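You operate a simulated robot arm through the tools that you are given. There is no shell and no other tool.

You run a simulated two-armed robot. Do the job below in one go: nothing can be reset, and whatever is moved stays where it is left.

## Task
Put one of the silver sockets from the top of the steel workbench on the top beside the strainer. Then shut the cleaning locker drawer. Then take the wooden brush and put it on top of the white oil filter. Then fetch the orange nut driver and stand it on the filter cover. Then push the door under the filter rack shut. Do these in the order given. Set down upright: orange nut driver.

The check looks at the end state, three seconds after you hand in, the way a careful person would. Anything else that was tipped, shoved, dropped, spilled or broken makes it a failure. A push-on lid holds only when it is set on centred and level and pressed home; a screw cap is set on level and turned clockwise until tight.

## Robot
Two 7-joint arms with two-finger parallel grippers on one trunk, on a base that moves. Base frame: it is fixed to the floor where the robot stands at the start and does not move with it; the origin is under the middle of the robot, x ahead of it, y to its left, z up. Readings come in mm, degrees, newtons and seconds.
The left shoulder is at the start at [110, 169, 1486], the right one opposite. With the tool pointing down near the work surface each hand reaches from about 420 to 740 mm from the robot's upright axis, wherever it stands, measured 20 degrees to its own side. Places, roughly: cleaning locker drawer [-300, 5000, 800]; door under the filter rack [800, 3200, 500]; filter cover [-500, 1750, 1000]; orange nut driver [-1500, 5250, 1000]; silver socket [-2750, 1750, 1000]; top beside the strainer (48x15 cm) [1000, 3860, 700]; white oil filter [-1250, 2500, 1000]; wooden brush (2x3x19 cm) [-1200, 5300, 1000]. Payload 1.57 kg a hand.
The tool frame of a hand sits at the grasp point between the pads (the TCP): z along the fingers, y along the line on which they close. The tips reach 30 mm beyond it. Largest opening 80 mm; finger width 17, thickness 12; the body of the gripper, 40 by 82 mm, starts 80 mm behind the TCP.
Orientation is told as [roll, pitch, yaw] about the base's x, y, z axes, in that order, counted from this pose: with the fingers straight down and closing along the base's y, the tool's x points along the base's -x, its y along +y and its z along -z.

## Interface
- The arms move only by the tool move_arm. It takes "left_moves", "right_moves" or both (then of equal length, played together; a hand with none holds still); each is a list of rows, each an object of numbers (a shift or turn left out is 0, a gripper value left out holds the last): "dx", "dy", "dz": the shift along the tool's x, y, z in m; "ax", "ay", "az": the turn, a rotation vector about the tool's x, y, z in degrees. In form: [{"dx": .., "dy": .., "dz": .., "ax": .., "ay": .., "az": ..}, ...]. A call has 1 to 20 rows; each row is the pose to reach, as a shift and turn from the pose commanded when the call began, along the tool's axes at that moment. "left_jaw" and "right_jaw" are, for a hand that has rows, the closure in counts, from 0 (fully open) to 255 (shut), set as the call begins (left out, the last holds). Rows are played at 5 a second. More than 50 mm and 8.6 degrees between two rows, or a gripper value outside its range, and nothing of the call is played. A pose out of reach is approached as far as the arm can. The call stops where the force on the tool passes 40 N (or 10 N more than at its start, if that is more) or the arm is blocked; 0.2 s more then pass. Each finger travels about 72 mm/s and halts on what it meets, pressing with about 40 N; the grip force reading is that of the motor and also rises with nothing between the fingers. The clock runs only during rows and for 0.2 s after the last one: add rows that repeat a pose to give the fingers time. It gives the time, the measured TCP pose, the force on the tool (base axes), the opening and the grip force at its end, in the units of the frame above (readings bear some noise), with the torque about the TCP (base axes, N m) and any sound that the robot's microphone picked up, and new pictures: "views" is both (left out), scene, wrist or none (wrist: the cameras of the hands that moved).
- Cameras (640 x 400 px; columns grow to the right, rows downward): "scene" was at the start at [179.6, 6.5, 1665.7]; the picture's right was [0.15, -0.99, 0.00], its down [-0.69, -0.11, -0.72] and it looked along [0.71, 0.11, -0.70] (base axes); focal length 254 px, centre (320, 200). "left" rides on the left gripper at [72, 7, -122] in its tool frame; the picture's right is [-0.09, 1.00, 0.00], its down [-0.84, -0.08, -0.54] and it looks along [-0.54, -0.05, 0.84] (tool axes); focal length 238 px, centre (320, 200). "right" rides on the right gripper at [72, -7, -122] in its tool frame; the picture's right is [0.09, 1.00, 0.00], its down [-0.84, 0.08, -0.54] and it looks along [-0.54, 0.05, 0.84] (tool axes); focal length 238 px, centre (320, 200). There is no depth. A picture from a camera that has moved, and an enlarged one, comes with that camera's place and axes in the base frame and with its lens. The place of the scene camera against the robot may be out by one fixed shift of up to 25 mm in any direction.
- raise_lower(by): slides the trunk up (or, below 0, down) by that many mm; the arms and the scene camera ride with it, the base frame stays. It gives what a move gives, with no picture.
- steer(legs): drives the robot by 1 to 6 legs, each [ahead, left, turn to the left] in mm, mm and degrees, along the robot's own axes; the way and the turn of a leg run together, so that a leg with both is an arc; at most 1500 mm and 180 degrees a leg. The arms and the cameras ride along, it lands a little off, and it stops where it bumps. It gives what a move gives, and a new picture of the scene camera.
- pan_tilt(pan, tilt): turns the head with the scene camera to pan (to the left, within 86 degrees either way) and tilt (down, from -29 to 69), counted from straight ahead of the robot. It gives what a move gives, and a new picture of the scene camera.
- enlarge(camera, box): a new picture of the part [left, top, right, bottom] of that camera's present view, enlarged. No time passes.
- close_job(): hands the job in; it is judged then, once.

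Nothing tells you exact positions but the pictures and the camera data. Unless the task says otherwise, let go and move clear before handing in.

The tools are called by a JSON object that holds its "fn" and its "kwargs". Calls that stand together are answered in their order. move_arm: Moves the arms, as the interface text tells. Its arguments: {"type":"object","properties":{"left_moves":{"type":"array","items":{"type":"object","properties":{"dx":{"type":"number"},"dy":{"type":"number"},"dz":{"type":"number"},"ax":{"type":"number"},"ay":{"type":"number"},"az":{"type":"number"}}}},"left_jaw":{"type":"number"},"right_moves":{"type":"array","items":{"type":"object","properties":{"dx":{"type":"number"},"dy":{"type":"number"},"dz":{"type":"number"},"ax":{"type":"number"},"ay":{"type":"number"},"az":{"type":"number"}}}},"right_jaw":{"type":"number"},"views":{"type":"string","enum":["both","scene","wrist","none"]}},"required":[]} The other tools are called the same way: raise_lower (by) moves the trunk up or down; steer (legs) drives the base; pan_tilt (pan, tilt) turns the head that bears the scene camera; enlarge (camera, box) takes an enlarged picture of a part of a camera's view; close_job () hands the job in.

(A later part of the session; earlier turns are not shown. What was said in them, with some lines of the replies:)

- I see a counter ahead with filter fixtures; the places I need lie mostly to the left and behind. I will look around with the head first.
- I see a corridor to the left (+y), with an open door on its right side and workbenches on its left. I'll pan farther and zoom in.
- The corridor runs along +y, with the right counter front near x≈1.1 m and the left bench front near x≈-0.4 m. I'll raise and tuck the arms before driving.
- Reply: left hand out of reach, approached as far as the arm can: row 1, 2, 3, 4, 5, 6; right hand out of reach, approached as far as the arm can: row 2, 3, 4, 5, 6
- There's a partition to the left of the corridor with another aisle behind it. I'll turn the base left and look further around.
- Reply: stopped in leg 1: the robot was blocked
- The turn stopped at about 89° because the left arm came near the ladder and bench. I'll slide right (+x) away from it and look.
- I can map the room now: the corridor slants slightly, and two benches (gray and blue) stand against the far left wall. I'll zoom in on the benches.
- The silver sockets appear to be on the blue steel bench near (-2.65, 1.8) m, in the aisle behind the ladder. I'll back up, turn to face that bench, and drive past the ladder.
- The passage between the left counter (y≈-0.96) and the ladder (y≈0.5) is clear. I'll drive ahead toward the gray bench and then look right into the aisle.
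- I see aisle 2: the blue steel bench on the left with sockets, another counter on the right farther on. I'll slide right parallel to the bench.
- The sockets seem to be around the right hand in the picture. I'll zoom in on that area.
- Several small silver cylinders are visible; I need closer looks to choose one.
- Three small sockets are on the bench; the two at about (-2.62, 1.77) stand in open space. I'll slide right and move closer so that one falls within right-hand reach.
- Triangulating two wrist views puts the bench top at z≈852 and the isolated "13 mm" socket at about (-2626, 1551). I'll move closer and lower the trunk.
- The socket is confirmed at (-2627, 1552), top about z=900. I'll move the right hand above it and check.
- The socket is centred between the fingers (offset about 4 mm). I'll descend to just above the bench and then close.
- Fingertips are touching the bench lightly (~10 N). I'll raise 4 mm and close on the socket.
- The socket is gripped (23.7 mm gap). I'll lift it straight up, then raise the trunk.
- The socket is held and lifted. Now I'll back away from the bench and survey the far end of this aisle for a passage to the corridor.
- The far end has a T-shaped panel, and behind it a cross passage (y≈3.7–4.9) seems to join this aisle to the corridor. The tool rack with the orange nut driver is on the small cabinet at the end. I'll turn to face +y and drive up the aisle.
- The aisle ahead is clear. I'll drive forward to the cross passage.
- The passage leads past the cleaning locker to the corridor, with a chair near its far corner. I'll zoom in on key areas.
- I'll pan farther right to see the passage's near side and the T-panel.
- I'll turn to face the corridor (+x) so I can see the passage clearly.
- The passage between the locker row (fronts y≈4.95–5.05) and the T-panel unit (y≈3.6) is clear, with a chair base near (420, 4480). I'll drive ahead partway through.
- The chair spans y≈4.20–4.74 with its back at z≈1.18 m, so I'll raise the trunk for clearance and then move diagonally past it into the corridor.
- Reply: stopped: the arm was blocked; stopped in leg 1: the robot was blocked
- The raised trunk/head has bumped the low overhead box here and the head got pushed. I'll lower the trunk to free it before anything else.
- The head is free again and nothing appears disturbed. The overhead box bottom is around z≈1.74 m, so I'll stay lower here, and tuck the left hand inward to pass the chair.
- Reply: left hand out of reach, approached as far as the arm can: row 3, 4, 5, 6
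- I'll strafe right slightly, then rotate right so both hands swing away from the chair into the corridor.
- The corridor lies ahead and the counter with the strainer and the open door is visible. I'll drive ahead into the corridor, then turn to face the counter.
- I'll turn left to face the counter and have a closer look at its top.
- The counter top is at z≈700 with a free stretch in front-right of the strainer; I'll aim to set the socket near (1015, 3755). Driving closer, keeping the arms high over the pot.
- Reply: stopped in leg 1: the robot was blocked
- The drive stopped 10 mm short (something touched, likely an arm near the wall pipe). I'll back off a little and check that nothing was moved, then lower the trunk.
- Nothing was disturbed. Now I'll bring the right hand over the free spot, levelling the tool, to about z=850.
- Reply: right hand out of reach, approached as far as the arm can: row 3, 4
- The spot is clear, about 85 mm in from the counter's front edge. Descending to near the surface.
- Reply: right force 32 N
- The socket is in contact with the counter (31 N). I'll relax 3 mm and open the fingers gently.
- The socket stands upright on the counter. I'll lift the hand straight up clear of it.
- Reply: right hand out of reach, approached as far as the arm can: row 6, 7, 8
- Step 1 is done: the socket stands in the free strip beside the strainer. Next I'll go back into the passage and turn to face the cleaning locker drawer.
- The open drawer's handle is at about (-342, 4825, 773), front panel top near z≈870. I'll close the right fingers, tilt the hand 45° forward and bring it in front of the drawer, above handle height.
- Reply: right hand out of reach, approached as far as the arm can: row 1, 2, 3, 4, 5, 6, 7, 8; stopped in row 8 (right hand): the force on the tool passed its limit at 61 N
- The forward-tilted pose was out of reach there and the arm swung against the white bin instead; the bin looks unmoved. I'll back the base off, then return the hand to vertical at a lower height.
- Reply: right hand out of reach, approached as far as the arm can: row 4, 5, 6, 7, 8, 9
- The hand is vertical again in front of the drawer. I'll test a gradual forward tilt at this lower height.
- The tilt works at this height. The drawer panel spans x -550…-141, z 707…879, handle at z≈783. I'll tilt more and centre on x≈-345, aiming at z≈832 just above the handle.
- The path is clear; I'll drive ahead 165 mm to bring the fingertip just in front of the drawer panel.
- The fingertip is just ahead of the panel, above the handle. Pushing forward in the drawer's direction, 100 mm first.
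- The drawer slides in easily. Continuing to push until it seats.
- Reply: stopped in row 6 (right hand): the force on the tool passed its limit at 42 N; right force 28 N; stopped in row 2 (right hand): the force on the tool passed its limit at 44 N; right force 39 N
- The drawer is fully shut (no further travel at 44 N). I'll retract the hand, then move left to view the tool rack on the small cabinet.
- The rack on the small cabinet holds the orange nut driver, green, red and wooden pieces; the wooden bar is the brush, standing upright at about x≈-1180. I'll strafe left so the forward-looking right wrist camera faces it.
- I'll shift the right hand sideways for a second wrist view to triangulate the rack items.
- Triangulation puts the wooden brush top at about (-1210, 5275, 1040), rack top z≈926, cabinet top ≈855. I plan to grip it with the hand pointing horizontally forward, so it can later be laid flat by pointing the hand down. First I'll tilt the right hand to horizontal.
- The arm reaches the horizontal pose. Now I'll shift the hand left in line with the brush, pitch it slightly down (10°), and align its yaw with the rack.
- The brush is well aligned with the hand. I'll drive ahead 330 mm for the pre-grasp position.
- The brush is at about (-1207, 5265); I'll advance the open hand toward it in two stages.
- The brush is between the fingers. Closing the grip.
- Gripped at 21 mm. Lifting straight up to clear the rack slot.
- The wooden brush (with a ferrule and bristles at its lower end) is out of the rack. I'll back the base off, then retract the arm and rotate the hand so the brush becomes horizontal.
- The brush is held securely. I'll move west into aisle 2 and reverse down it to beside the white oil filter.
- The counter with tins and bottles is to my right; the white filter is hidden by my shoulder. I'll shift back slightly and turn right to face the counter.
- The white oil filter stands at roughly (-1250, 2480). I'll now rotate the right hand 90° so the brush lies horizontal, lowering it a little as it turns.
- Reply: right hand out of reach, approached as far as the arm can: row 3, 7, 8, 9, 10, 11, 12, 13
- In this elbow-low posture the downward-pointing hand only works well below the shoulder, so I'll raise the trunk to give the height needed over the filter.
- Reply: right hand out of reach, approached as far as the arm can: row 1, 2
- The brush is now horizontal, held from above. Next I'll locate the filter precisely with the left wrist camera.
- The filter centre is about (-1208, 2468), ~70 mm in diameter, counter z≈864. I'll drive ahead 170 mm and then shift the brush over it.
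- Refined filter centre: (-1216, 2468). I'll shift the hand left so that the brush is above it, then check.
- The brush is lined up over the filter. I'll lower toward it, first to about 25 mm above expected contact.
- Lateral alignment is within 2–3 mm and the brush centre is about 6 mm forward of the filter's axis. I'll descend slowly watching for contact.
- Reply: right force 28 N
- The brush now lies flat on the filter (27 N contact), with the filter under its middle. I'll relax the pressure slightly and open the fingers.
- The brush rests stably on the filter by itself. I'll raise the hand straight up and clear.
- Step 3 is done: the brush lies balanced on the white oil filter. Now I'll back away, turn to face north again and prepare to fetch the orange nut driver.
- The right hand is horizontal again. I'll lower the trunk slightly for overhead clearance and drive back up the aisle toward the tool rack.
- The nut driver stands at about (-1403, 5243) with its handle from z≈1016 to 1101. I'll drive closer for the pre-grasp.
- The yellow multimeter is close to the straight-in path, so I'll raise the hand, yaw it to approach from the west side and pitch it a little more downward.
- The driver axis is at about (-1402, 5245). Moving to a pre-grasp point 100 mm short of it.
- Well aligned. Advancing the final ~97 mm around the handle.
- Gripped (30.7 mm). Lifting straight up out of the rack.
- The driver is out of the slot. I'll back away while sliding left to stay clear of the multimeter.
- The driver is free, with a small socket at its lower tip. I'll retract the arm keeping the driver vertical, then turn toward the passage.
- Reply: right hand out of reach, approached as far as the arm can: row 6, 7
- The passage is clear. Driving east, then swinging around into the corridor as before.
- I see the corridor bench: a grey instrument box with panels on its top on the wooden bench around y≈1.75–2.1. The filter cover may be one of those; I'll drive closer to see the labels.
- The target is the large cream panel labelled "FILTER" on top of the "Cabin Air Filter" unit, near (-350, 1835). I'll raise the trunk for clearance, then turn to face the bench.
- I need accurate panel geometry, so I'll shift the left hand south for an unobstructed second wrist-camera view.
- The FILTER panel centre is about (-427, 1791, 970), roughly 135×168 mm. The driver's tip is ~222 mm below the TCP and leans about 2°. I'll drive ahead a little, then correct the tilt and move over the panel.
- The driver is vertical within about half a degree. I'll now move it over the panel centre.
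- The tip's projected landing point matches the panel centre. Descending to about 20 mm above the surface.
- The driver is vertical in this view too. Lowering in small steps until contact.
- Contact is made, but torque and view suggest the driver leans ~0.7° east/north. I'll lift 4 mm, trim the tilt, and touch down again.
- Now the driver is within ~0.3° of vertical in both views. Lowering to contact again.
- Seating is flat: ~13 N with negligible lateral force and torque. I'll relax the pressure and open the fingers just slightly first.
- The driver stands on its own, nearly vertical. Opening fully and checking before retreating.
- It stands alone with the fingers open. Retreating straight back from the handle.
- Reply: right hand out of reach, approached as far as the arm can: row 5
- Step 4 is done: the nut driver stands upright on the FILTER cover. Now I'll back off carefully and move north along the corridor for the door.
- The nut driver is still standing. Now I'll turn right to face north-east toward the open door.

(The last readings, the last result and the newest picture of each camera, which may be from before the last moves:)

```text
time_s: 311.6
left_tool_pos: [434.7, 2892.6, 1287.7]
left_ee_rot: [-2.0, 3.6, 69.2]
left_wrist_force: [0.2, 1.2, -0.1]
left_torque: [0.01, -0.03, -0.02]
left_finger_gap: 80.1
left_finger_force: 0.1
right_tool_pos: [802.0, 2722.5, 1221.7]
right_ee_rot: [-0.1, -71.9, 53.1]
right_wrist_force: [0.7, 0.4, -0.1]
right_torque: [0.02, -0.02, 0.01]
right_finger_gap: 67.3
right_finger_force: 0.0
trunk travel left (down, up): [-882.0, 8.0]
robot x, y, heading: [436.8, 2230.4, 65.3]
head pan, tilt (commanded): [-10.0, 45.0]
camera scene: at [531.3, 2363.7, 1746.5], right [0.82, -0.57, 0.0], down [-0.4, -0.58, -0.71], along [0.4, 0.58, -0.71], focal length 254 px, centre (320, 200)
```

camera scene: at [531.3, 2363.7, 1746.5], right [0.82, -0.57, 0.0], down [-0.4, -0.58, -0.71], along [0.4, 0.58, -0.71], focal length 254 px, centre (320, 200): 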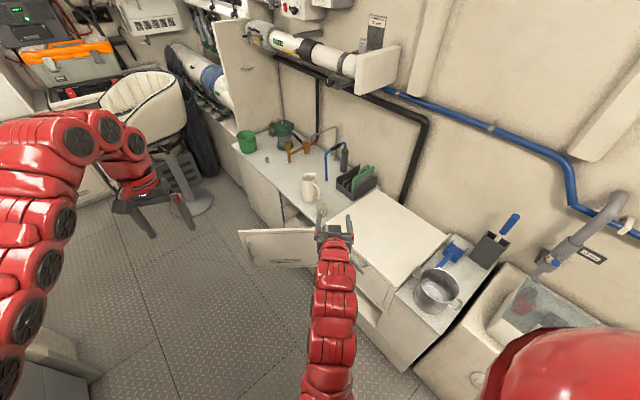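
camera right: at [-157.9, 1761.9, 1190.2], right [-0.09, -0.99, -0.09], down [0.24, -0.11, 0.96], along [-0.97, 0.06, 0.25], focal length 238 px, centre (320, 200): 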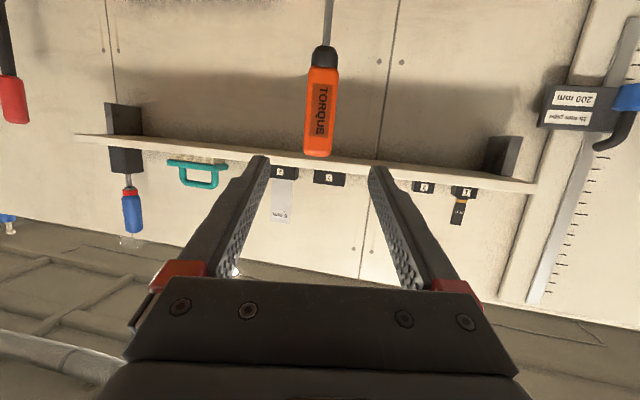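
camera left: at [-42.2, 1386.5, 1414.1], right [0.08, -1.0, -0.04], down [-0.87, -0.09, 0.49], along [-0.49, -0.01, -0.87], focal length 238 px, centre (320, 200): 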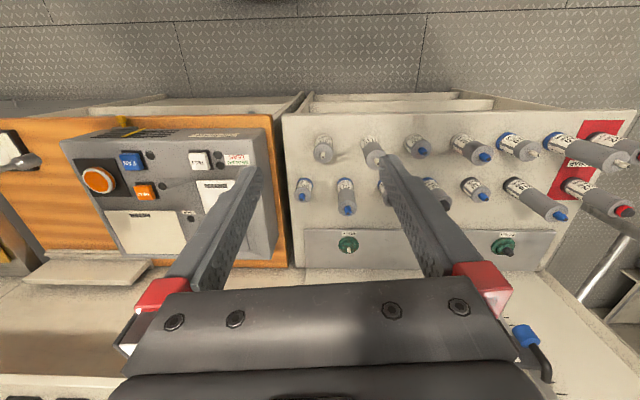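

The door under the rack is open about 45–50°, hinged at its south side (~(1004, 3080)) with its free end near (665, 3325), z≈250–640. I'll move to the south-west of it and face it.

{"fn": "steer", "kwargs": {"legs": [[480, 470, 0], [0, 0, -38]]}}

{"fn": "pan_tilt", "kwargs": {"pan": 0, "tilt": 50}}

```text
time_s: 317.1
left_tool_pos: [610.2, 3383.3, 1288.1]
left_ee_rot: [-1.9, 3.4, 31.2]
left_wrist_force: [0.1, 0.0, -0.4]
left_torque: [-0.02, 0.0, 0.03]
left_finger_gap: 80.2
left_finger_force: 0.0
right_tool_pos: [794.6, 3023.3, 1221.4]
right_ee_rot: [-0.1, -71.9, 15.0]
right_wrist_force: [0.3, -0.4, -1.6]
right_torque: [0.01, -0.05, 0.02]
right_finger_gap: 67.0
right_finger_force: 0.0
trunk travel left (down, up): [-882.0, 8.0]
robot x, y, heading: [200.7, 2862.7, 27.2]
head pan, tilt (commanded): [-10.0, 45.0]
camera scene: at [367.4, 2918.8, 1746.5], right [0.3, -0.95, 0.0], down [-0.68, -0.21, -0.71], along [0.68, 0.21, -0.71], focal length 254 px, centre (320, 200)
```

scene: 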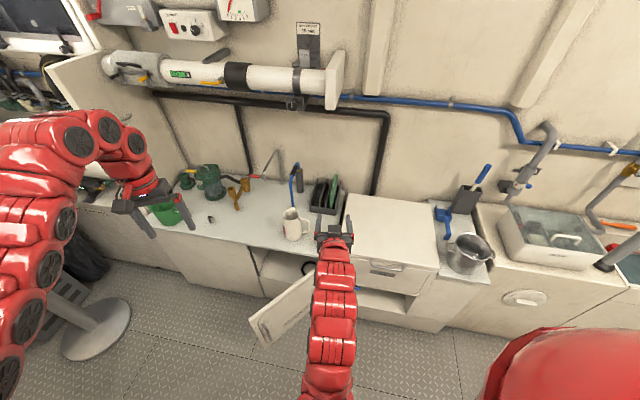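

```text
time_s: 317.8
left_tool_pos: [609.8, 3384.6, 1287.1]
left_ee_rot: [-1.9, 3.5, 31.1]
left_wrist_force: [1.0, 0.4, 0.3]
left_torque: [-0.01, 0.02, -0.03]
left_finger_gap: 80.1
left_finger_force: 0.2
right_tool_pos: [794.2, 3023.0, 1219.3]
right_ee_rot: [0.0, -71.9, 14.9]
right_wrist_force: [-0.8, 0.0, -0.5]
right_torque: [0.04, 0.03, -0.02]
right_finger_gap: 67.4
right_finger_force: 0.0
trunk travel left (down, up): [-882.0, 8.0]
robot x, y, heading: [199.2, 2866.7, 27.6]
head pan, tilt (commanded): [0.0, 50.0]
camera scene: at [358.6, 2929.4, 1739.6], right [0.46, -0.89, 0.0], down [-0.68, -0.35, -0.64], along [0.57, 0.29, -0.77], focal length 254 px, centre (320, 200)
```

scene: 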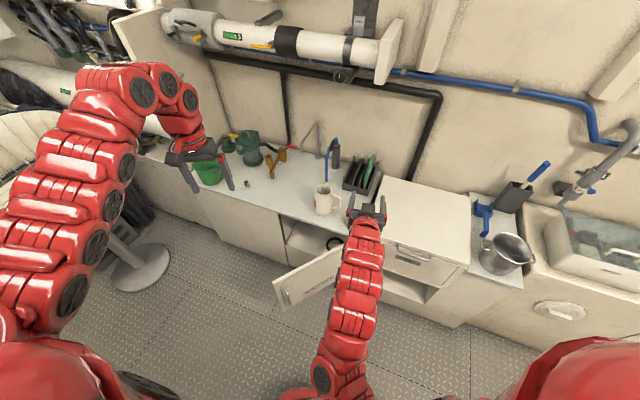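

{"fn": "enlarge", "kwargs": {"camera": "scene", "box": [240, 190, 480, 340]}}

{"fn": "enlarge", "kwargs": {"camera": "left", "box": [0, 0, 640, 400]}}

```text
2.67 times, centred on (360, 265) of scene
camera zoom: at [358.6, 2929.4, 1739.6], right [0.46, -0.89, 0.0], down [-0.68, -0.35, -0.64], along [0.57, 0.29, -0.77], focal length 676 px, centre (213, 27)
```

zoom: 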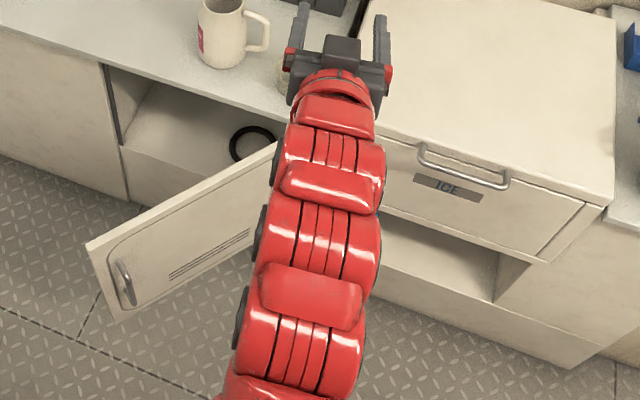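

```text
1.00 times, centred on (320, 200) of left (not enlarged: the box is as wide or as high as the picture)
camera zoom: at [550.3, 3359.4, 1414.3], right [-0.44, 0.9, -0.04], down [0.77, 0.4, 0.49], along [0.46, 0.19, -0.87], focal length 238 px, centre (320, 200)
```

zoom: 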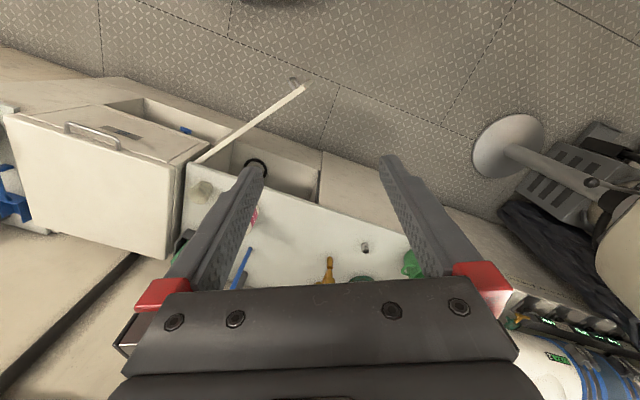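

The door's hinge is at (1010, 3084) and its free end at (642, 3306); it is open ~53°. I'll lower the trunk here (hands are clear of the door), then aim the right fist at the door.

{"fn": "raise_lower", "kwargs": {"by": -300}}

{"fn": "pan_tilt", "kwargs": {"pan": 0, "tilt": 45}}

```text
time_s: 320.8
left_tool_pos: [609.8, 3383.2, 987.5]
left_ee_rot: [-2.0, 3.6, 31.1]
left_wrist_force: [0.6, -0.5, 0.5]
left_torque: [0.02, 0.01, 0.03]
left_finger_gap: 80.0
left_finger_force: 0.0
right_tool_pos: [793.2, 3022.4, 921.3]
right_ee_rot: [-0.1, -71.8, 14.8]
right_wrist_force: [-0.6, 0.6, 0.6]
right_torque: [-0.02, -0.01, -0.01]
right_finger_gap: 67.2
right_finger_force: 0.1
trunk travel left (down, up): [-582.0, 308.0]
robot x, y, heading: [200.5, 2861.4, 27.3]
head pan, tilt (commanded): [0.0, 50.0]
```

```text
time_s: 321.5
left_tool_pos: [610.3, 3381.6, 987.5]
left_ee_rot: [-1.8, 3.7, 31.1]
left_wrist_force: [-0.2, -0.3, 0.9]
left_torque: [-0.01, -0.02, -0.01]
left_finger_gap: 80.0
left_finger_force: 0.2
right_tool_pos: [792.9, 3023.6, 920.2]
right_ee_rot: [-0.1, -72.0, 14.9]
right_wrist_force: [-0.1, 0.5, 0.3]
right_torque: [0.02, 0.01, 0.01]
right_finger_gap: 67.4
right_finger_force: 0.0
trunk travel left (down, up): [-582.0, 308.0]
robot x, y, heading: [200.1, 2865.5, 27.2]
head pan, tilt (commanded): [0.0, 45.0]
camera scene: at [362.2, 2931.6, 1446.5], right [0.46, -0.89, 0.0], down [-0.63, -0.32, -0.71], along [0.63, 0.32, -0.71], focal length 254 px, centre (320, 200)
```

scene: 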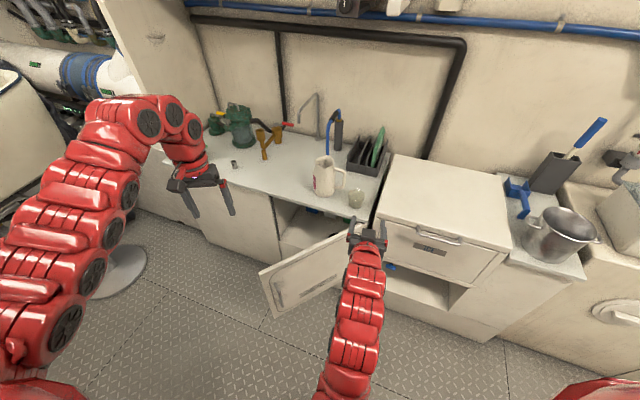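

{"fn": "raise_lower", "kwargs": {"by": -200}}

{"fn": "move_arm", "kwargs": {"right_moves": [{"ax": -7.1, "az": -2.3}, {"ax": -14.26, "az": -4.67}, {"ax": -14.26, "az": -4.67}], "right_jaw": 255, "views": "both"}}

```text
time_s: 323.6
left_tool_pos: [609.2, 3382.1, 787.1]
left_ee_rot: [-1.9, 3.5, 31.1]
left_wrist_force: [0.3, -0.6, 0.0]
left_torque: [0.0, 0.0, 0.0]
left_finger_gap: 80.0
left_finger_force: 0.1
right_tool_pos: [793.4, 3024.0, 721.0]
right_ee_rot: [-0.1, -72.0, 14.9]
right_wrist_force: [-0.6, 0.3, -0.7]
right_torque: [-0.02, -0.03, -0.01]
right_finger_gap: 67.4
right_finger_force: 0.0
trunk travel left (down, up): [-382.0, 508.0]
robot x, y, heading: [196.6, 2866.0, 27.4]
head pan, tilt (commanded): [0.0, 45.0]
```

```text
time_s: 324.4
left_tool_pos: [609.7, 3382.2, 788.2]
left_ee_rot: [-1.9, 3.5, 31.1]
left_wrist_force: [0.4, 0.4, -0.4]
left_torque: [-0.06, 0.01, -0.01]
left_finger_gap: 80.1
left_finger_force: 0.1
right_tool_pos: [798.4, 3029.8, 682.5]
right_ee_rot: [-0.3, -71.8, 30.2]
right_wrist_force: [-1.2, 0.2, 0.2]
right_torque: [-0.04, 0.01, 0.0]
right_finger_gap: 0.1
right_finger_force: 21.7
right hand out of reach, approached as far as the arm can: row 1, 2, 3
trunk travel left (down, up): [-382.0, 508.0]
robot x, y, heading: [199.2, 2860.6, 27.6]
head pan, tilt (commanded): [0.0, 45.0]
camera scene: at [362.1, 2931.0, 1246.6], right [0.46, -0.89, 0.0], down [-0.63, -0.32, -0.71], along [0.63, 0.32, -0.71], focal length 254 px, centre (320, 200)
camera right: at [680.6, 2954.1, 652.5], right [-0.52, 0.85, -0.09], down [-0.26, -0.06, 0.96], along [0.81, 0.52, 0.25], focal length 238 px, centre (320, 200)
```

scene: 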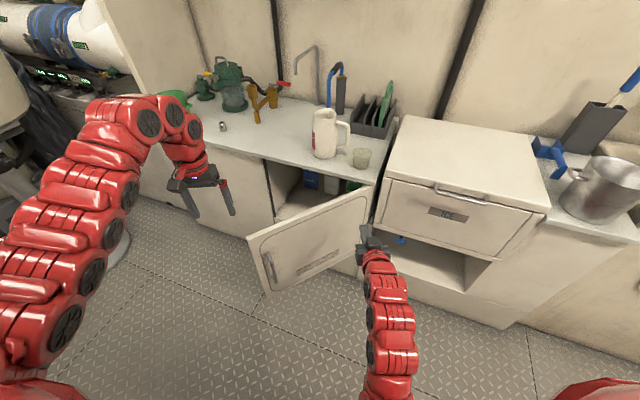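
right: 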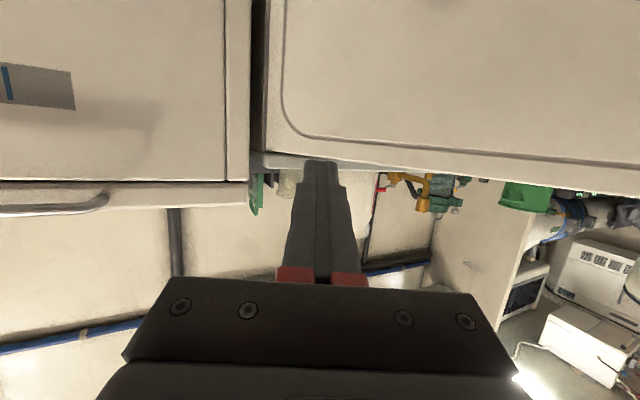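

{"fn": "move_arm", "kwargs": {"right_moves": [{"dx": 0.0315, "dy": 0.007, "dz": -0.008, "ay": 5.4}, {"dx": 0.063, "dy": 0.0137, "dz": -0.016, "ay": 10.8}, {"dx": 0.0945, "dy": 0.0205, "dz": -0.0242, "ay": 16.2}, {"dx": 0.126, "dy": 0.0274, "dz": -0.0323, "ay": 21.6}, {"dx": 0.1575, "dy": 0.0342, "dz": -0.0404, "ay": 27}, {"dx": 0.1575, "dy": 0.0342, "dz": -0.0404, "ay": 27}], "right_jaw": 255, "views": "both"}}

```text
time_s: 325.9
left_tool_pos: [608.8, 3383.3, 788.1]
left_ee_rot: [-1.9, 3.6, 31.1]
left_wrist_force: [-0.5, 1.0, 0.3]
left_torque: [-0.01, -0.05, -0.01]
left_finger_gap: 80.3
left_finger_force: 0.1
right_tool_pos: [705.4, 3016.4, 545.3]
right_ee_rot: [0.1, -44.9, 29.9]
right_wrist_force: [-0.2, -0.3, 0.1]
right_torque: [-0.02, 0.01, 0.0]
right_finger_gap: 0.0
right_finger_force: 21.6
right hand out of reach, approached as far as the arm can: row 2, 3, 4
trunk travel left (down, up): [-382.0, 508.0]
robot x, y, heading: [201.1, 2866.1, 27.4]
head pan, tilt (commanded): [0.0, 45.0]
camera scene: at [362.1, 2931.6, 1246.5], right [0.46, -0.89, 0.0], down [-0.63, -0.32, -0.71], along [0.63, 0.32, -0.71], focal length 254 px, centre (320, 200)
camera right: at [589.0, 2941.6, 581.3], right [-0.55, 0.83, -0.07], down [0.14, 0.17, 0.97], along [0.82, 0.53, -0.21], focal length 238 px, centre (320, 200)
```

scene: 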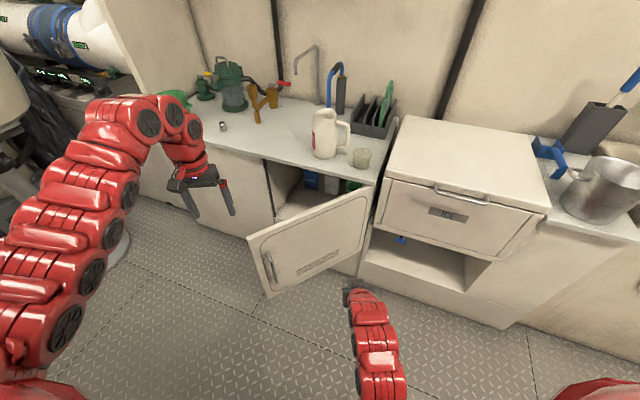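
right: 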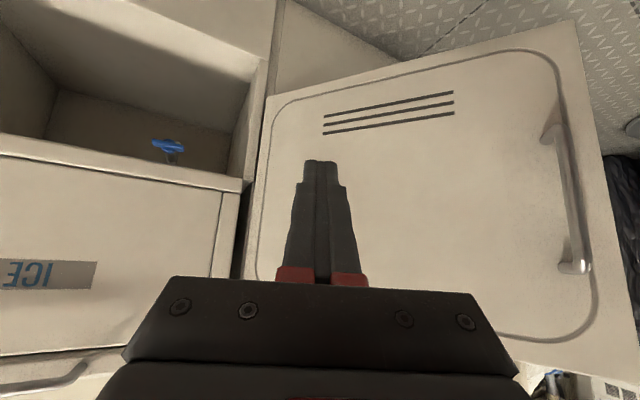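

The wrist camera shows the door's outer face, with the handle near its free edge. I'll shift the base left/forward to put the fist in front of the door's outer half.

{"fn": "steer", "kwargs": {"legs": [[55, 153, 2.6]]}}

{"fn": "enlarge", "kwargs": {"camera": "right", "box": [0, 0, 640, 400]}}

```text
time_s: 327.3
left_tool_pos: [559.6, 3565.1, 787.9]
left_ee_rot: [-1.8, 3.6, 33.8]
left_wrist_force: [-0.5, 0.3, -0.3]
left_torque: [-0.04, -0.02, 0.02]
left_finger_gap: 80.2
left_finger_force: 0.1
right_tool_pos: [672.0, 3204.3, 545.6]
right_ee_rot: [-0.3, -44.9, 32.5]
right_wrist_force: [-0.4, -0.3, 0.2]
right_torque: [-0.01, -0.03, -0.01]
right_finger_gap: 0.0
right_finger_force: 21.3
trunk travel left (down, up): [-382.0, 508.0]
robot x, y, heading: [173.6, 3024.5, 30.0]
head pan, tilt (commanded): [0.0, 45.0]
camera scene: at [332.8, 3102.2, 1246.5], right [0.5, -0.87, 0.0], down [-0.61, -0.35, -0.71], along [0.61, 0.35, -0.71], focal length 254 px, centre (320, 200)
```

scene: 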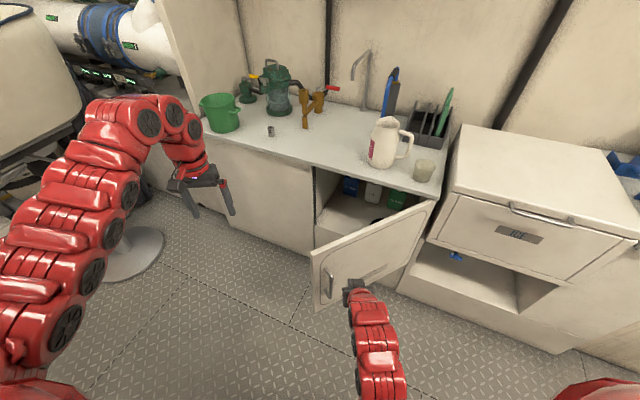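

```text
1.00 times, centred on (320, 200) of right (not enlarged: the box is as wide or as high as the picture)
camera zoom: at [559.4, 3123.2, 581.3], right [-0.59, 0.8, -0.07], down [0.13, 0.18, 0.97], along [0.8, 0.57, -0.21], focal length 238 px, centre (320, 200)
```

zoom: 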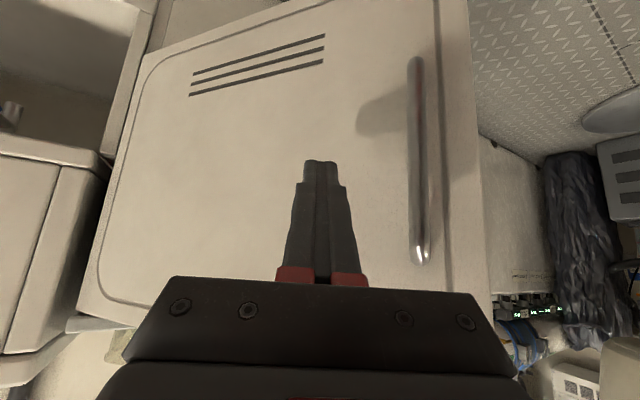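

The fist faces the door about two-thirds out from the hinge. Pushing forward (heading ~32°) in stages.

{"fn": "move_arm", "kwargs": {"right_moves": [{"dx": -0.0177, "dz": 0.0177}, {"dx": -0.0354, "dz": 0.0353}, {"dx": -0.053, "dz": 0.053}, {"dx": -0.0708, "dz": 0.0706}], "views": "scene"}}

{"fn": "move_arm", "kwargs": {"right_moves": [{"dx": -0.0142, "dz": 0.0141}, {"dx": -0.0283, "dz": 0.0282}, {"dx": -0.0425, "dz": 0.0424}, {"dx": -0.0566, "dz": 0.0565}, {"dx": -0.0708, "dz": 0.0706}], "views": "both"}}

```text
time_s: 328.3
left_tool_pos: [558.7, 3565.7, 786.4]
left_ee_rot: [-1.9, 3.6, 33.8]
left_wrist_force: [1.2, -0.4, -0.5]
left_torque: [0.0, 0.01, 0.01]
left_finger_gap: 79.7
left_finger_force: 0.1
right_tool_pos: [757.0, 3257.1, 545.0]
right_ee_rot: [0.0, -44.9, 32.6]
right_wrist_force: [0.1, -0.2, 1.6]
right_torque: [-0.02, 0.0, 0.03]
right_finger_gap: 0.1
right_finger_force: 20.8
trunk travel left (down, up): [-382.0, 508.0]
robot x, y, heading: [179.0, 3028.4, 30.0]
head pan, tilt (commanded): [0.0, 45.0]
camera scene: at [333.3, 3101.3, 1246.5], right [0.5, -0.87, 0.0], down [-0.61, -0.35, -0.71], along [0.61, 0.35, -0.71], focal length 254 px, centre (320, 200)
```

scene: 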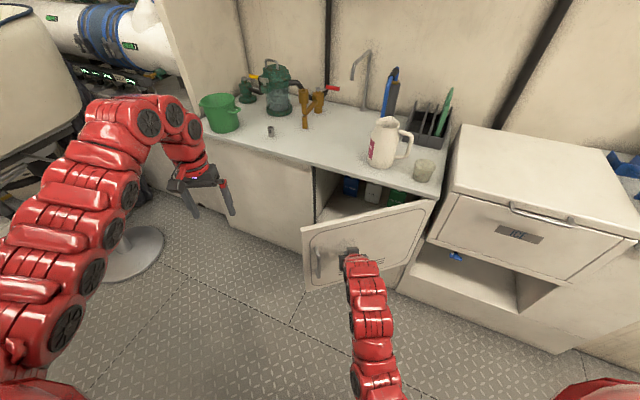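

```text
time_s: 329.5
left_tool_pos: [558.5, 3566.0, 787.1]
left_ee_rot: [-1.9, 3.5, 33.8]
left_wrist_force: [1.4, -0.2, 0.1]
left_torque: [0.02, 0.01, -0.01]
left_finger_gap: 80.1
left_finger_force: 0.0
right_tool_pos: [841.5, 3310.7, 544.9]
right_ee_rot: [0.0, -44.8, 32.6]
right_wrist_force: [0.8, 0.1, 0.0]
right_torque: [-0.02, 0.0, 0.02]
right_finger_gap: 0.1
right_finger_force: 21.0
trunk travel left (down, up): [-382.0, 508.0]
robot x, y, heading: [170.5, 3027.7, 30.0]
head pan, tilt (commanded): [0.0, 45.0]
camera scene: at [333.2, 3101.3, 1246.5], right [0.5, -0.87, 0.0], down [-0.61, -0.35, -0.71], along [0.61, 0.35, -0.71], focal length 254 px, centre (320, 200)
camera right: at [729.3, 3230.8, 580.6], right [-0.59, 0.8, -0.07], down [0.13, 0.18, 0.97], along [0.8, 0.57, -0.21], focal length 238 px, centre (320, 200)
```

scene: 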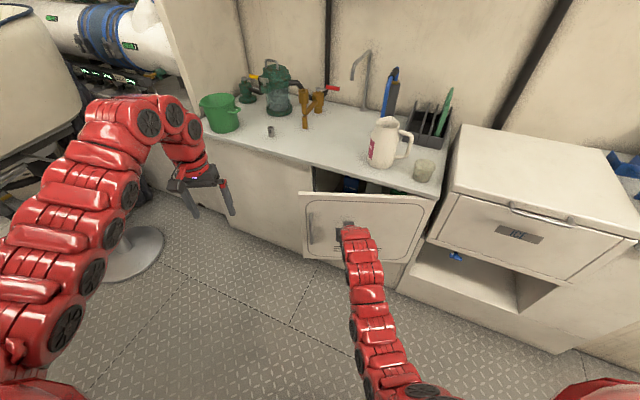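
right: 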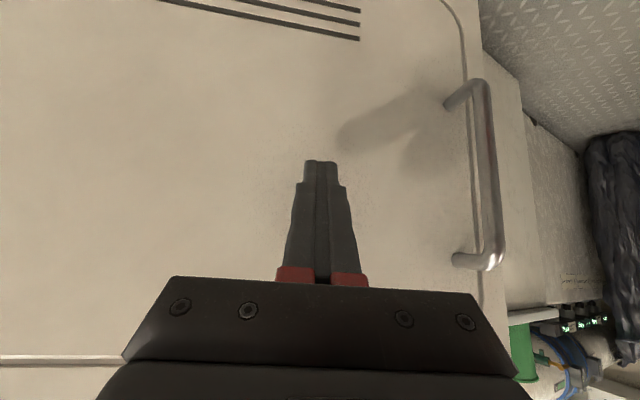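

The door swings freely. Continuing.

{"fn": "move_arm", "kwargs": {"right_moves": [{"dx": -0.0142, "dz": 0.0141}, {"dx": -0.0283, "dz": 0.0282}, {"dx": -0.0425, "dz": 0.0424}, {"dx": -0.0566, "dz": 0.0565}], "views": "both"}}

```text
time_s: 330.5
left_tool_pos: [558.6, 3564.9, 787.9]
left_ee_rot: [-1.9, 3.6, 33.8]
left_wrist_force: [-0.7, -0.5, -0.8]
left_torque: [0.0, -0.02, 0.0]
left_finger_gap: 79.8
left_finger_force: 0.1
right_tool_pos: [908.6, 3352.7, 544.6]
right_ee_rot: [-0.1, -44.9, 32.6]
right_wrist_force: [-0.8, 0.7, 0.1]
right_torque: [-0.01, 0.04, 0.01]
right_finger_gap: 0.0
right_finger_force: 21.4
trunk travel left (down, up): [-382.0, 508.0]
robot x, y, heading: [174.0, 3023.0, 29.7]
head pan, tilt (commanded): [0.0, 45.0]
camera scene: at [333.2, 3101.3, 1246.5], right [0.5, -0.87, 0.0], down [-0.61, -0.35, -0.71], along [0.61, 0.35, -0.71], focal length 254 px, centre (320, 200)
camera right: at [795.7, 3273.5, 581.5], right [-0.59, 0.8, -0.07], down [0.13, 0.18, 0.97], along [0.8, 0.57, -0.21], focal length 238 px, centre (320, 200)
```

scene: 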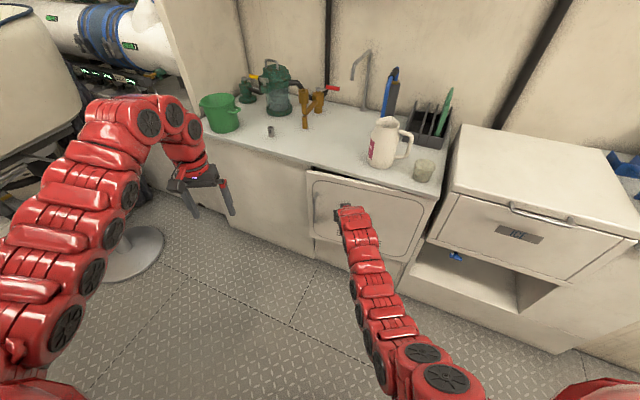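
right: 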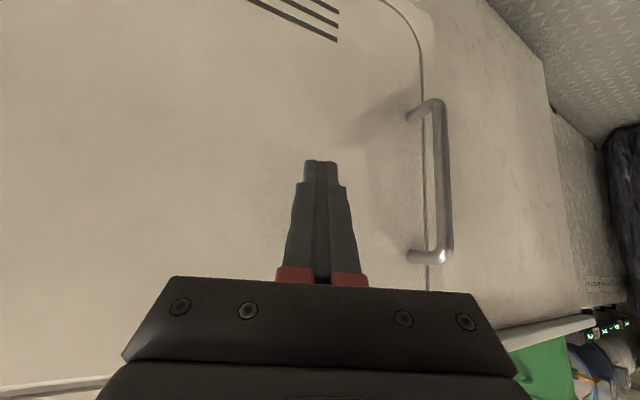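

{"fn": "move_arm", "kwargs": {"right_moves": [{"dx": -0.0066, "dy": -0.0035, "dz": 0.0066}, {"dx": -0.0132, "dy": -0.007, "dz": 0.0132}, {"dx": -0.0199, "dy": -0.0105, "dz": 0.0198}, {"dx": -0.0265, "dy": -0.014, "dz": 0.0264}, {"dx": -0.0331, "dy": -0.0175, "dz": 0.033}, {"dx": -0.0397, "dy": -0.021, "dz": 0.0396}], "views": "both"}}

```text
time_s: 331.8
left_tool_pos: [554.5, 3561.6, 791.2]
left_ee_rot: [-1.9, 3.3, 33.7]
left_wrist_force: [0.0, 0.3, -0.4]
left_torque: [0.02, -0.01, 0.02]
left_finger_gap: 79.9
left_finger_force: 0.0
right_tool_pos: [952.4, 3361.5, 544.5]
right_ee_rot: [0.1, -44.4, 32.6]
right_wrist_force: [-30.7, -17.4, 24.3]
right_torque: [-0.15, -0.15, -0.31]
right_finger_gap: 0.0
right_finger_force: 21.9
trunk travel left (down, up): [-382.0, 508.0]
robot x, y, heading: [172.8, 3024.6, 30.0]
head pan, tilt (commanded): [0.0, 45.0]
stopped in row 6 (right hand): the force on the tool passed its limit at 48 N (the readings are from after the stop); the commanded pose is now the measured one
camera scene: at [326.2, 3097.5, 1247.8], right [0.5, -0.87, 0.0], down [-0.61, -0.35, -0.71], along [0.62, 0.35, -0.7], focal length 254 px, centre (320, 200)
camera right: at [839.2, 3281.8, 582.0], right [-0.59, 0.8, -0.06], down [0.14, 0.18, 0.97], along [0.79, 0.57, -0.22], focal length 238 px, centre (320, 200)
```

scene: 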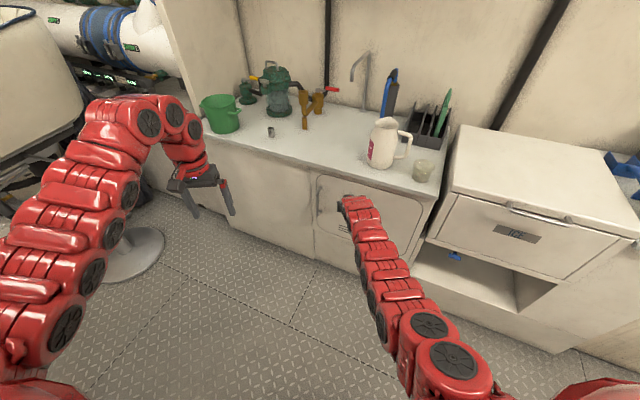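
right: 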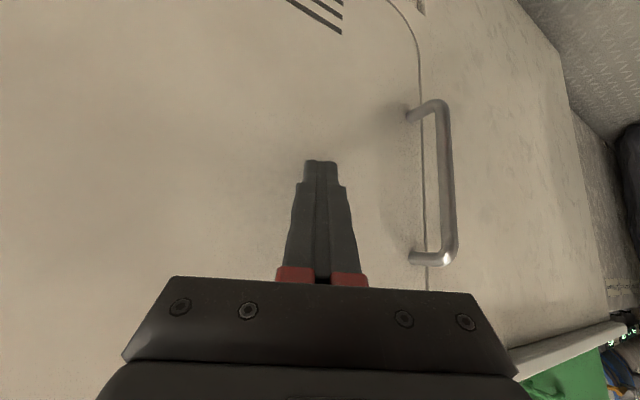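

The push met a firm stop (48 N) — the door appears closed. Let me verify closely.

{"fn": "enlarge", "kwargs": {"camera": "scene", "box": [280, 140, 460, 300]}}

{"fn": "enlarge", "kwargs": {"camera": "left", "box": [0, 0, 640, 400]}}

```text
2.50 times, centred on (370, 220) of scene
camera zoom: at [326.2, 3097.5, 1247.8], right [0.5, -0.87, 0.0], down [-0.61, -0.35, -0.71], along [0.62, 0.35, -0.7], focal length 634 px, centre (195, 150)
```

zoom: 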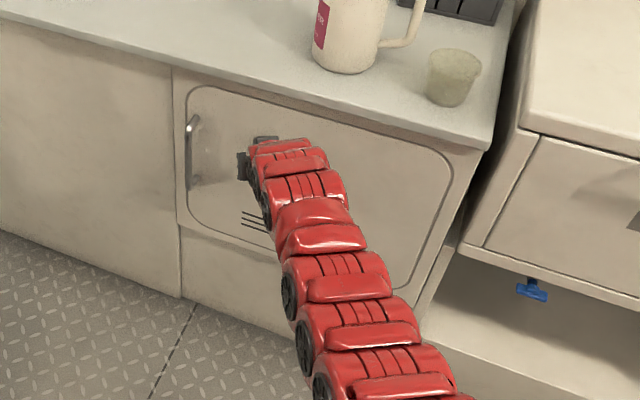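

```text
1.00 times, centred on (320, 200) of left (not enlarged: the box is as wide or as high as the picture)
camera zoom: at [496.0, 3535.1, 917.4], right [-0.48, 0.88, -0.04], down [0.75, 0.43, 0.5], along [0.45, 0.21, -0.87], focal length 238 px, centre (320, 200)
```

zoom: 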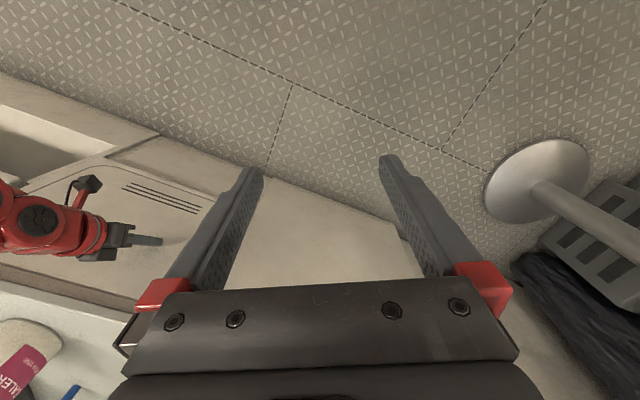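

The door is flush with the cabinet front. I'll retract the fist straight back and check that it stays shut.

{"fn": "move_arm", "kwargs": {"right_moves": [{"dx": 0.0142, "dz": -0.0141}, {"dx": 0.0354, "dz": -0.0353}, {"dx": 0.0637, "dz": -0.0635}, {"dx": 0.092, "dz": -0.0918}, {"dx": 0.1203, "dz": -0.12}, {"dx": 0.1486, "dz": -0.1483}], "views": "both"}}

{"fn": "enlarge", "kwargs": {"camera": "scene", "box": [280, 140, 460, 300]}}

```text
time_s: 333.2
left_tool_pos: [558.6, 3563.6, 788.1]
left_ee_rot: [-2.0, 3.6, 33.8]
left_wrist_force: [-0.2, -0.1, 1.3]
left_torque: [0.02, 0.03, 0.05]
left_finger_gap: 79.7
left_finger_force: 0.0
right_tool_pos: [777.3, 3249.5, 543.2]
right_ee_rot: [0.1, -44.1, 32.5]
right_wrist_force: [-0.2, 0.0, 0.3]
right_torque: [-0.03, 0.02, -0.05]
right_finger_gap: 0.0
right_finger_force: 21.7
trunk travel left (down, up): [-382.0, 508.0]
robot x, y, heading: [175.6, 3025.8, 30.2]
head pan, tilt (commanded): [0.0, 45.0]
camera scene: at [331.7, 3100.2, 1246.6], right [0.5, -0.87, 0.0], down [-0.61, -0.35, -0.71], along [0.61, 0.35, -0.71], focal length 254 px, centre (320, 200)
camera right: at [665.2, 3170.0, 580.8], right [-0.59, 0.8, -0.06], down [0.15, 0.18, 0.97], along [0.79, 0.57, -0.23], focal length 238 px, centre (320, 200)
```

scene: 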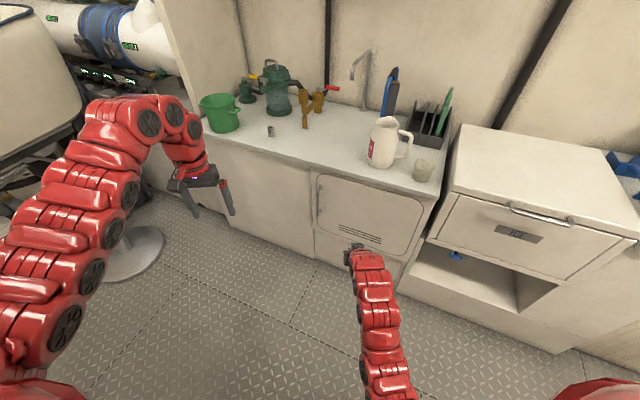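
right: 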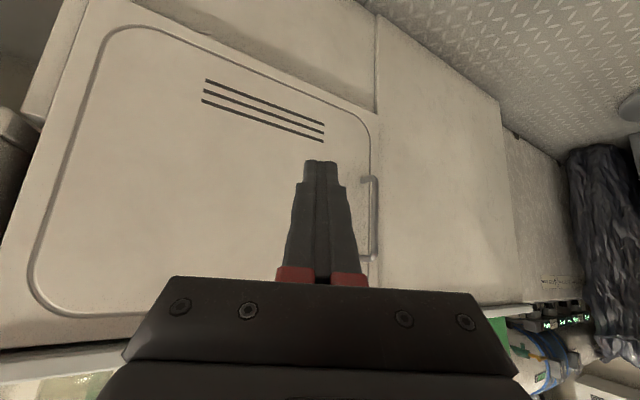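

```text
2.50 times, centred on (370, 220) of scene
camera zoom: at [331.7, 3100.2, 1246.6], right [0.5, -0.87, 0.0], down [-0.61, -0.35, -0.71], along [0.61, 0.35, -0.71], focal length 634 px, centre (195, 150)
```

zoom: 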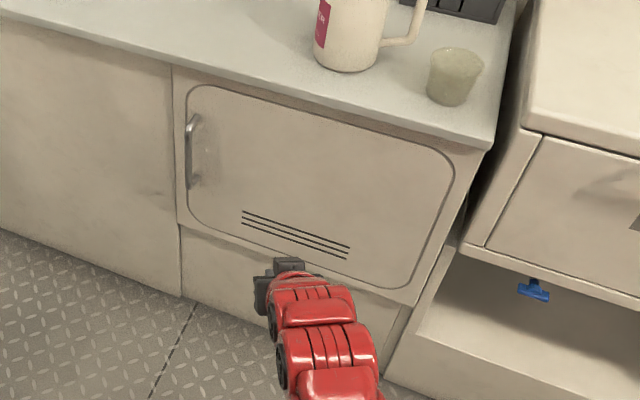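

The door is shut and stays shut. Before handing in I'll raise the trunk and look back to confirm the nut driver still stands.

{"fn": "raise_lower", "kwargs": {"by": 500}}

{"fn": "steer", "kwargs": {"legs": [[0, 0, -70]]}}

{"fn": "pan_tilt", "kwargs": {"pan": -70, "tilt": 25}}

```text
refused: 500 is not a number from -400 to 400
```

```text
time_s: 336.6
left_tool_pos: [813.9, 2857.6, 787.6]
left_ee_rot: [-1.9, 3.7, -35.3]
left_wrist_force: [0.2, -0.2, -0.2]
left_torque: [-0.01, 0.0, 0.02]
left_finger_gap: 80.0
left_finger_force: 0.0
right_tool_pos: [598.6, 2540.2, 543.0]
right_ee_rot: [0.0, -44.0, -36.7]
right_wrist_force: [-0.1, 0.5, -0.2]
right_torque: [0.02, 0.02, 0.0]
right_finger_gap: 0.1
right_finger_force: 21.2
trunk travel left (down, up): [-382.0, 508.0]
robot x, y, heading: [173.0, 3023.6, -39.1]
head pan, tilt (commanded): [0.0, 45.0]
camera scene: at [317.4, 2917.6, 1246.5], right [-0.63, -0.77, 0.0], down [-0.55, 0.45, -0.71], along [0.55, -0.45, -0.71], focal length 254 px, centre (320, 200)
```

scene: 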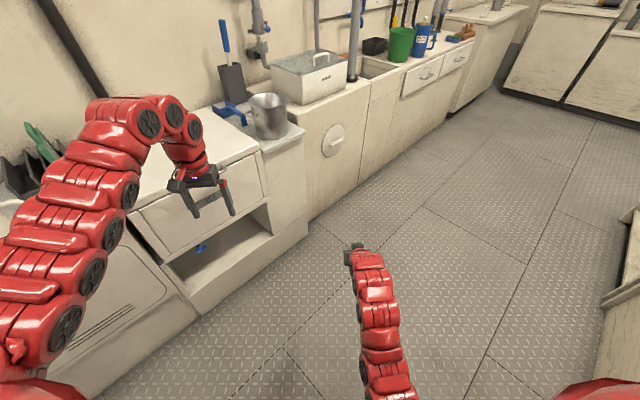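

```text
time_s: 338.0
left_tool_pos: [814.5, 2857.8, 787.2]
left_ee_rot: [-1.8, 3.6, -35.4]
left_wrist_force: [0.1, -0.6, 0.0]
left_torque: [0.01, -0.01, 0.02]
left_finger_gap: 79.6
left_finger_force: 0.1
right_tool_pos: [598.1, 2540.8, 543.0]
right_ee_rot: [0.1, -44.0, -36.7]
right_wrist_force: [-0.5, 0.3, 0.6]
right_torque: [0.0, 0.04, 0.03]
right_finger_gap: 0.0
right_finger_force: 21.3
trunk travel left (down, up): [-382.0, 508.0]
robot x, y, heading: [174.4, 3027.4, -39.3]
head pan, tilt (commanded): [-70.0, 25.0]
camera scene: at [224.2, 2882.1, 1277.1], right [-0.94, 0.33, 0.0], down [0.14, 0.4, -0.91], along [-0.3, -0.86, -0.42], focal length 254 px, centre (320, 200)
```

scene: 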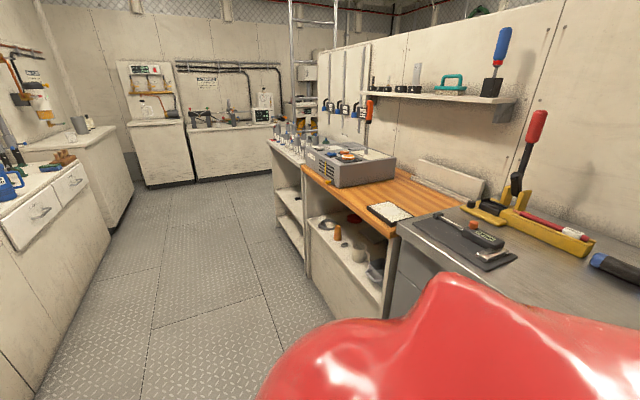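

{"fn": "enlarge", "kwargs": {"camera": "scene", "box": [300, 70, 440, 200]}}

{"fn": "pan_tilt", "kwargs": {"pan": 80, "tilt": 25}}

```text
3.08 times, centred on (370, 135) of scene
camera zoom: at [224.2, 2882.1, 1277.1], right [-0.94, 0.33, 0.0], down [0.14, 0.4, -0.91], along [-0.3, -0.86, -0.42], focal length 781 px, centre (166, 400)
```

zoom: 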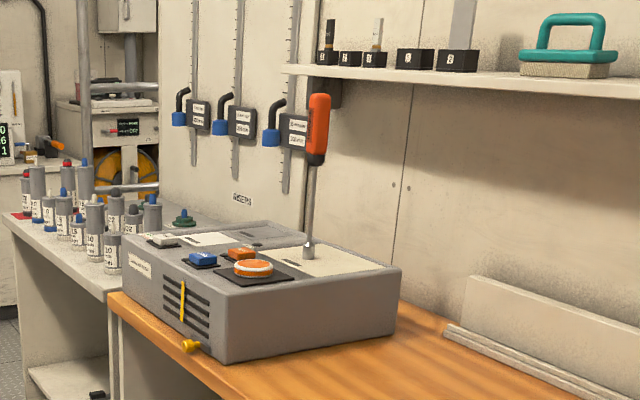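

```text
time_s: 340.4
left_tool_pos: [815.1, 2857.2, 788.6]
left_ee_rot: [-1.9, 3.7, -35.3]
left_wrist_force: [-0.5, -0.8, -0.5]
left_torque: [0.02, 0.02, -0.02]
left_finger_gap: 79.8
left_finger_force: 0.0
right_tool_pos: [598.8, 2540.7, 543.3]
right_ee_rot: [0.2, -44.0, -36.7]
right_wrist_force: [-0.9, 0.3, 0.2]
right_torque: [-0.01, -0.02, -0.04]
right_finger_gap: 0.3
right_finger_force: 21.1
trunk travel left (down, up): [-382.0, 508.0]
robot x, y, heading: [176.8, 3027.0, -39.4]
head pan, tilt (commanded): [80.0, 25.0]
camera scene: at [324.2, 3029.3, 1277.1], right [0.65, -0.76, 0.0], down [-0.32, -0.28, -0.91], along [0.69, 0.59, -0.42], focal length 254 px, centre (320, 200)
```

scene: 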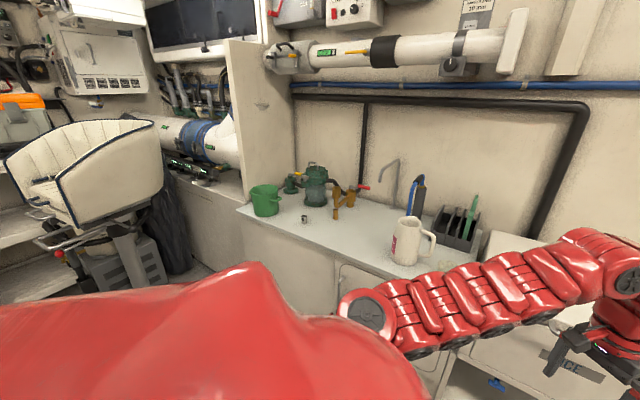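

Everything checks out: the socket stands beside the strainer, the drawer is shut, the nut driver stands upright on the filter cover, and the door is closed. The brush was stable on the white oil filter when I left it. Handing in.

{"fn": "close_job", "kwargs": {}}

```text
The job is handed in.
```

I did all five tasks in the order you gave and handed the job in. The result hasn't come back, so this is what I saw before handing in.

1. **Socket:** the 13 mm silver socket stands upright on the counter, just in front of the strainer and a little to its right. It was still standing at the final check.
2. **Drawer:** the cleaning locker drawer is pushed fully in and would not move further.
3. **Brush:** the wooden brush lies flat across the top of the white oil filter. It sat still on its own after I let go, but I could not see it again afterwards because it is behind the partition.
4. **Nut driver:** the orange nut driver stands upright on its socket end, on the panel marked FILTER on the cabin air filter unit. It was still standing at the final check.
5. **Door:** the door under the filter rack is shut flush and stayed shut when I pulled back.

Along the way the robot bumped things three times:
- Near the chair, the raised head touched the low overhead box and I lowered it at once.
- While lining up for the drawer, the right hand pressed against the white bin on the locker.
- The drive up to the strainer counter stopped early when something touched lightly.

I saw nothing moved in any of these. Nothing was tipped or dropped that I could see, and both hands are empty and clear.
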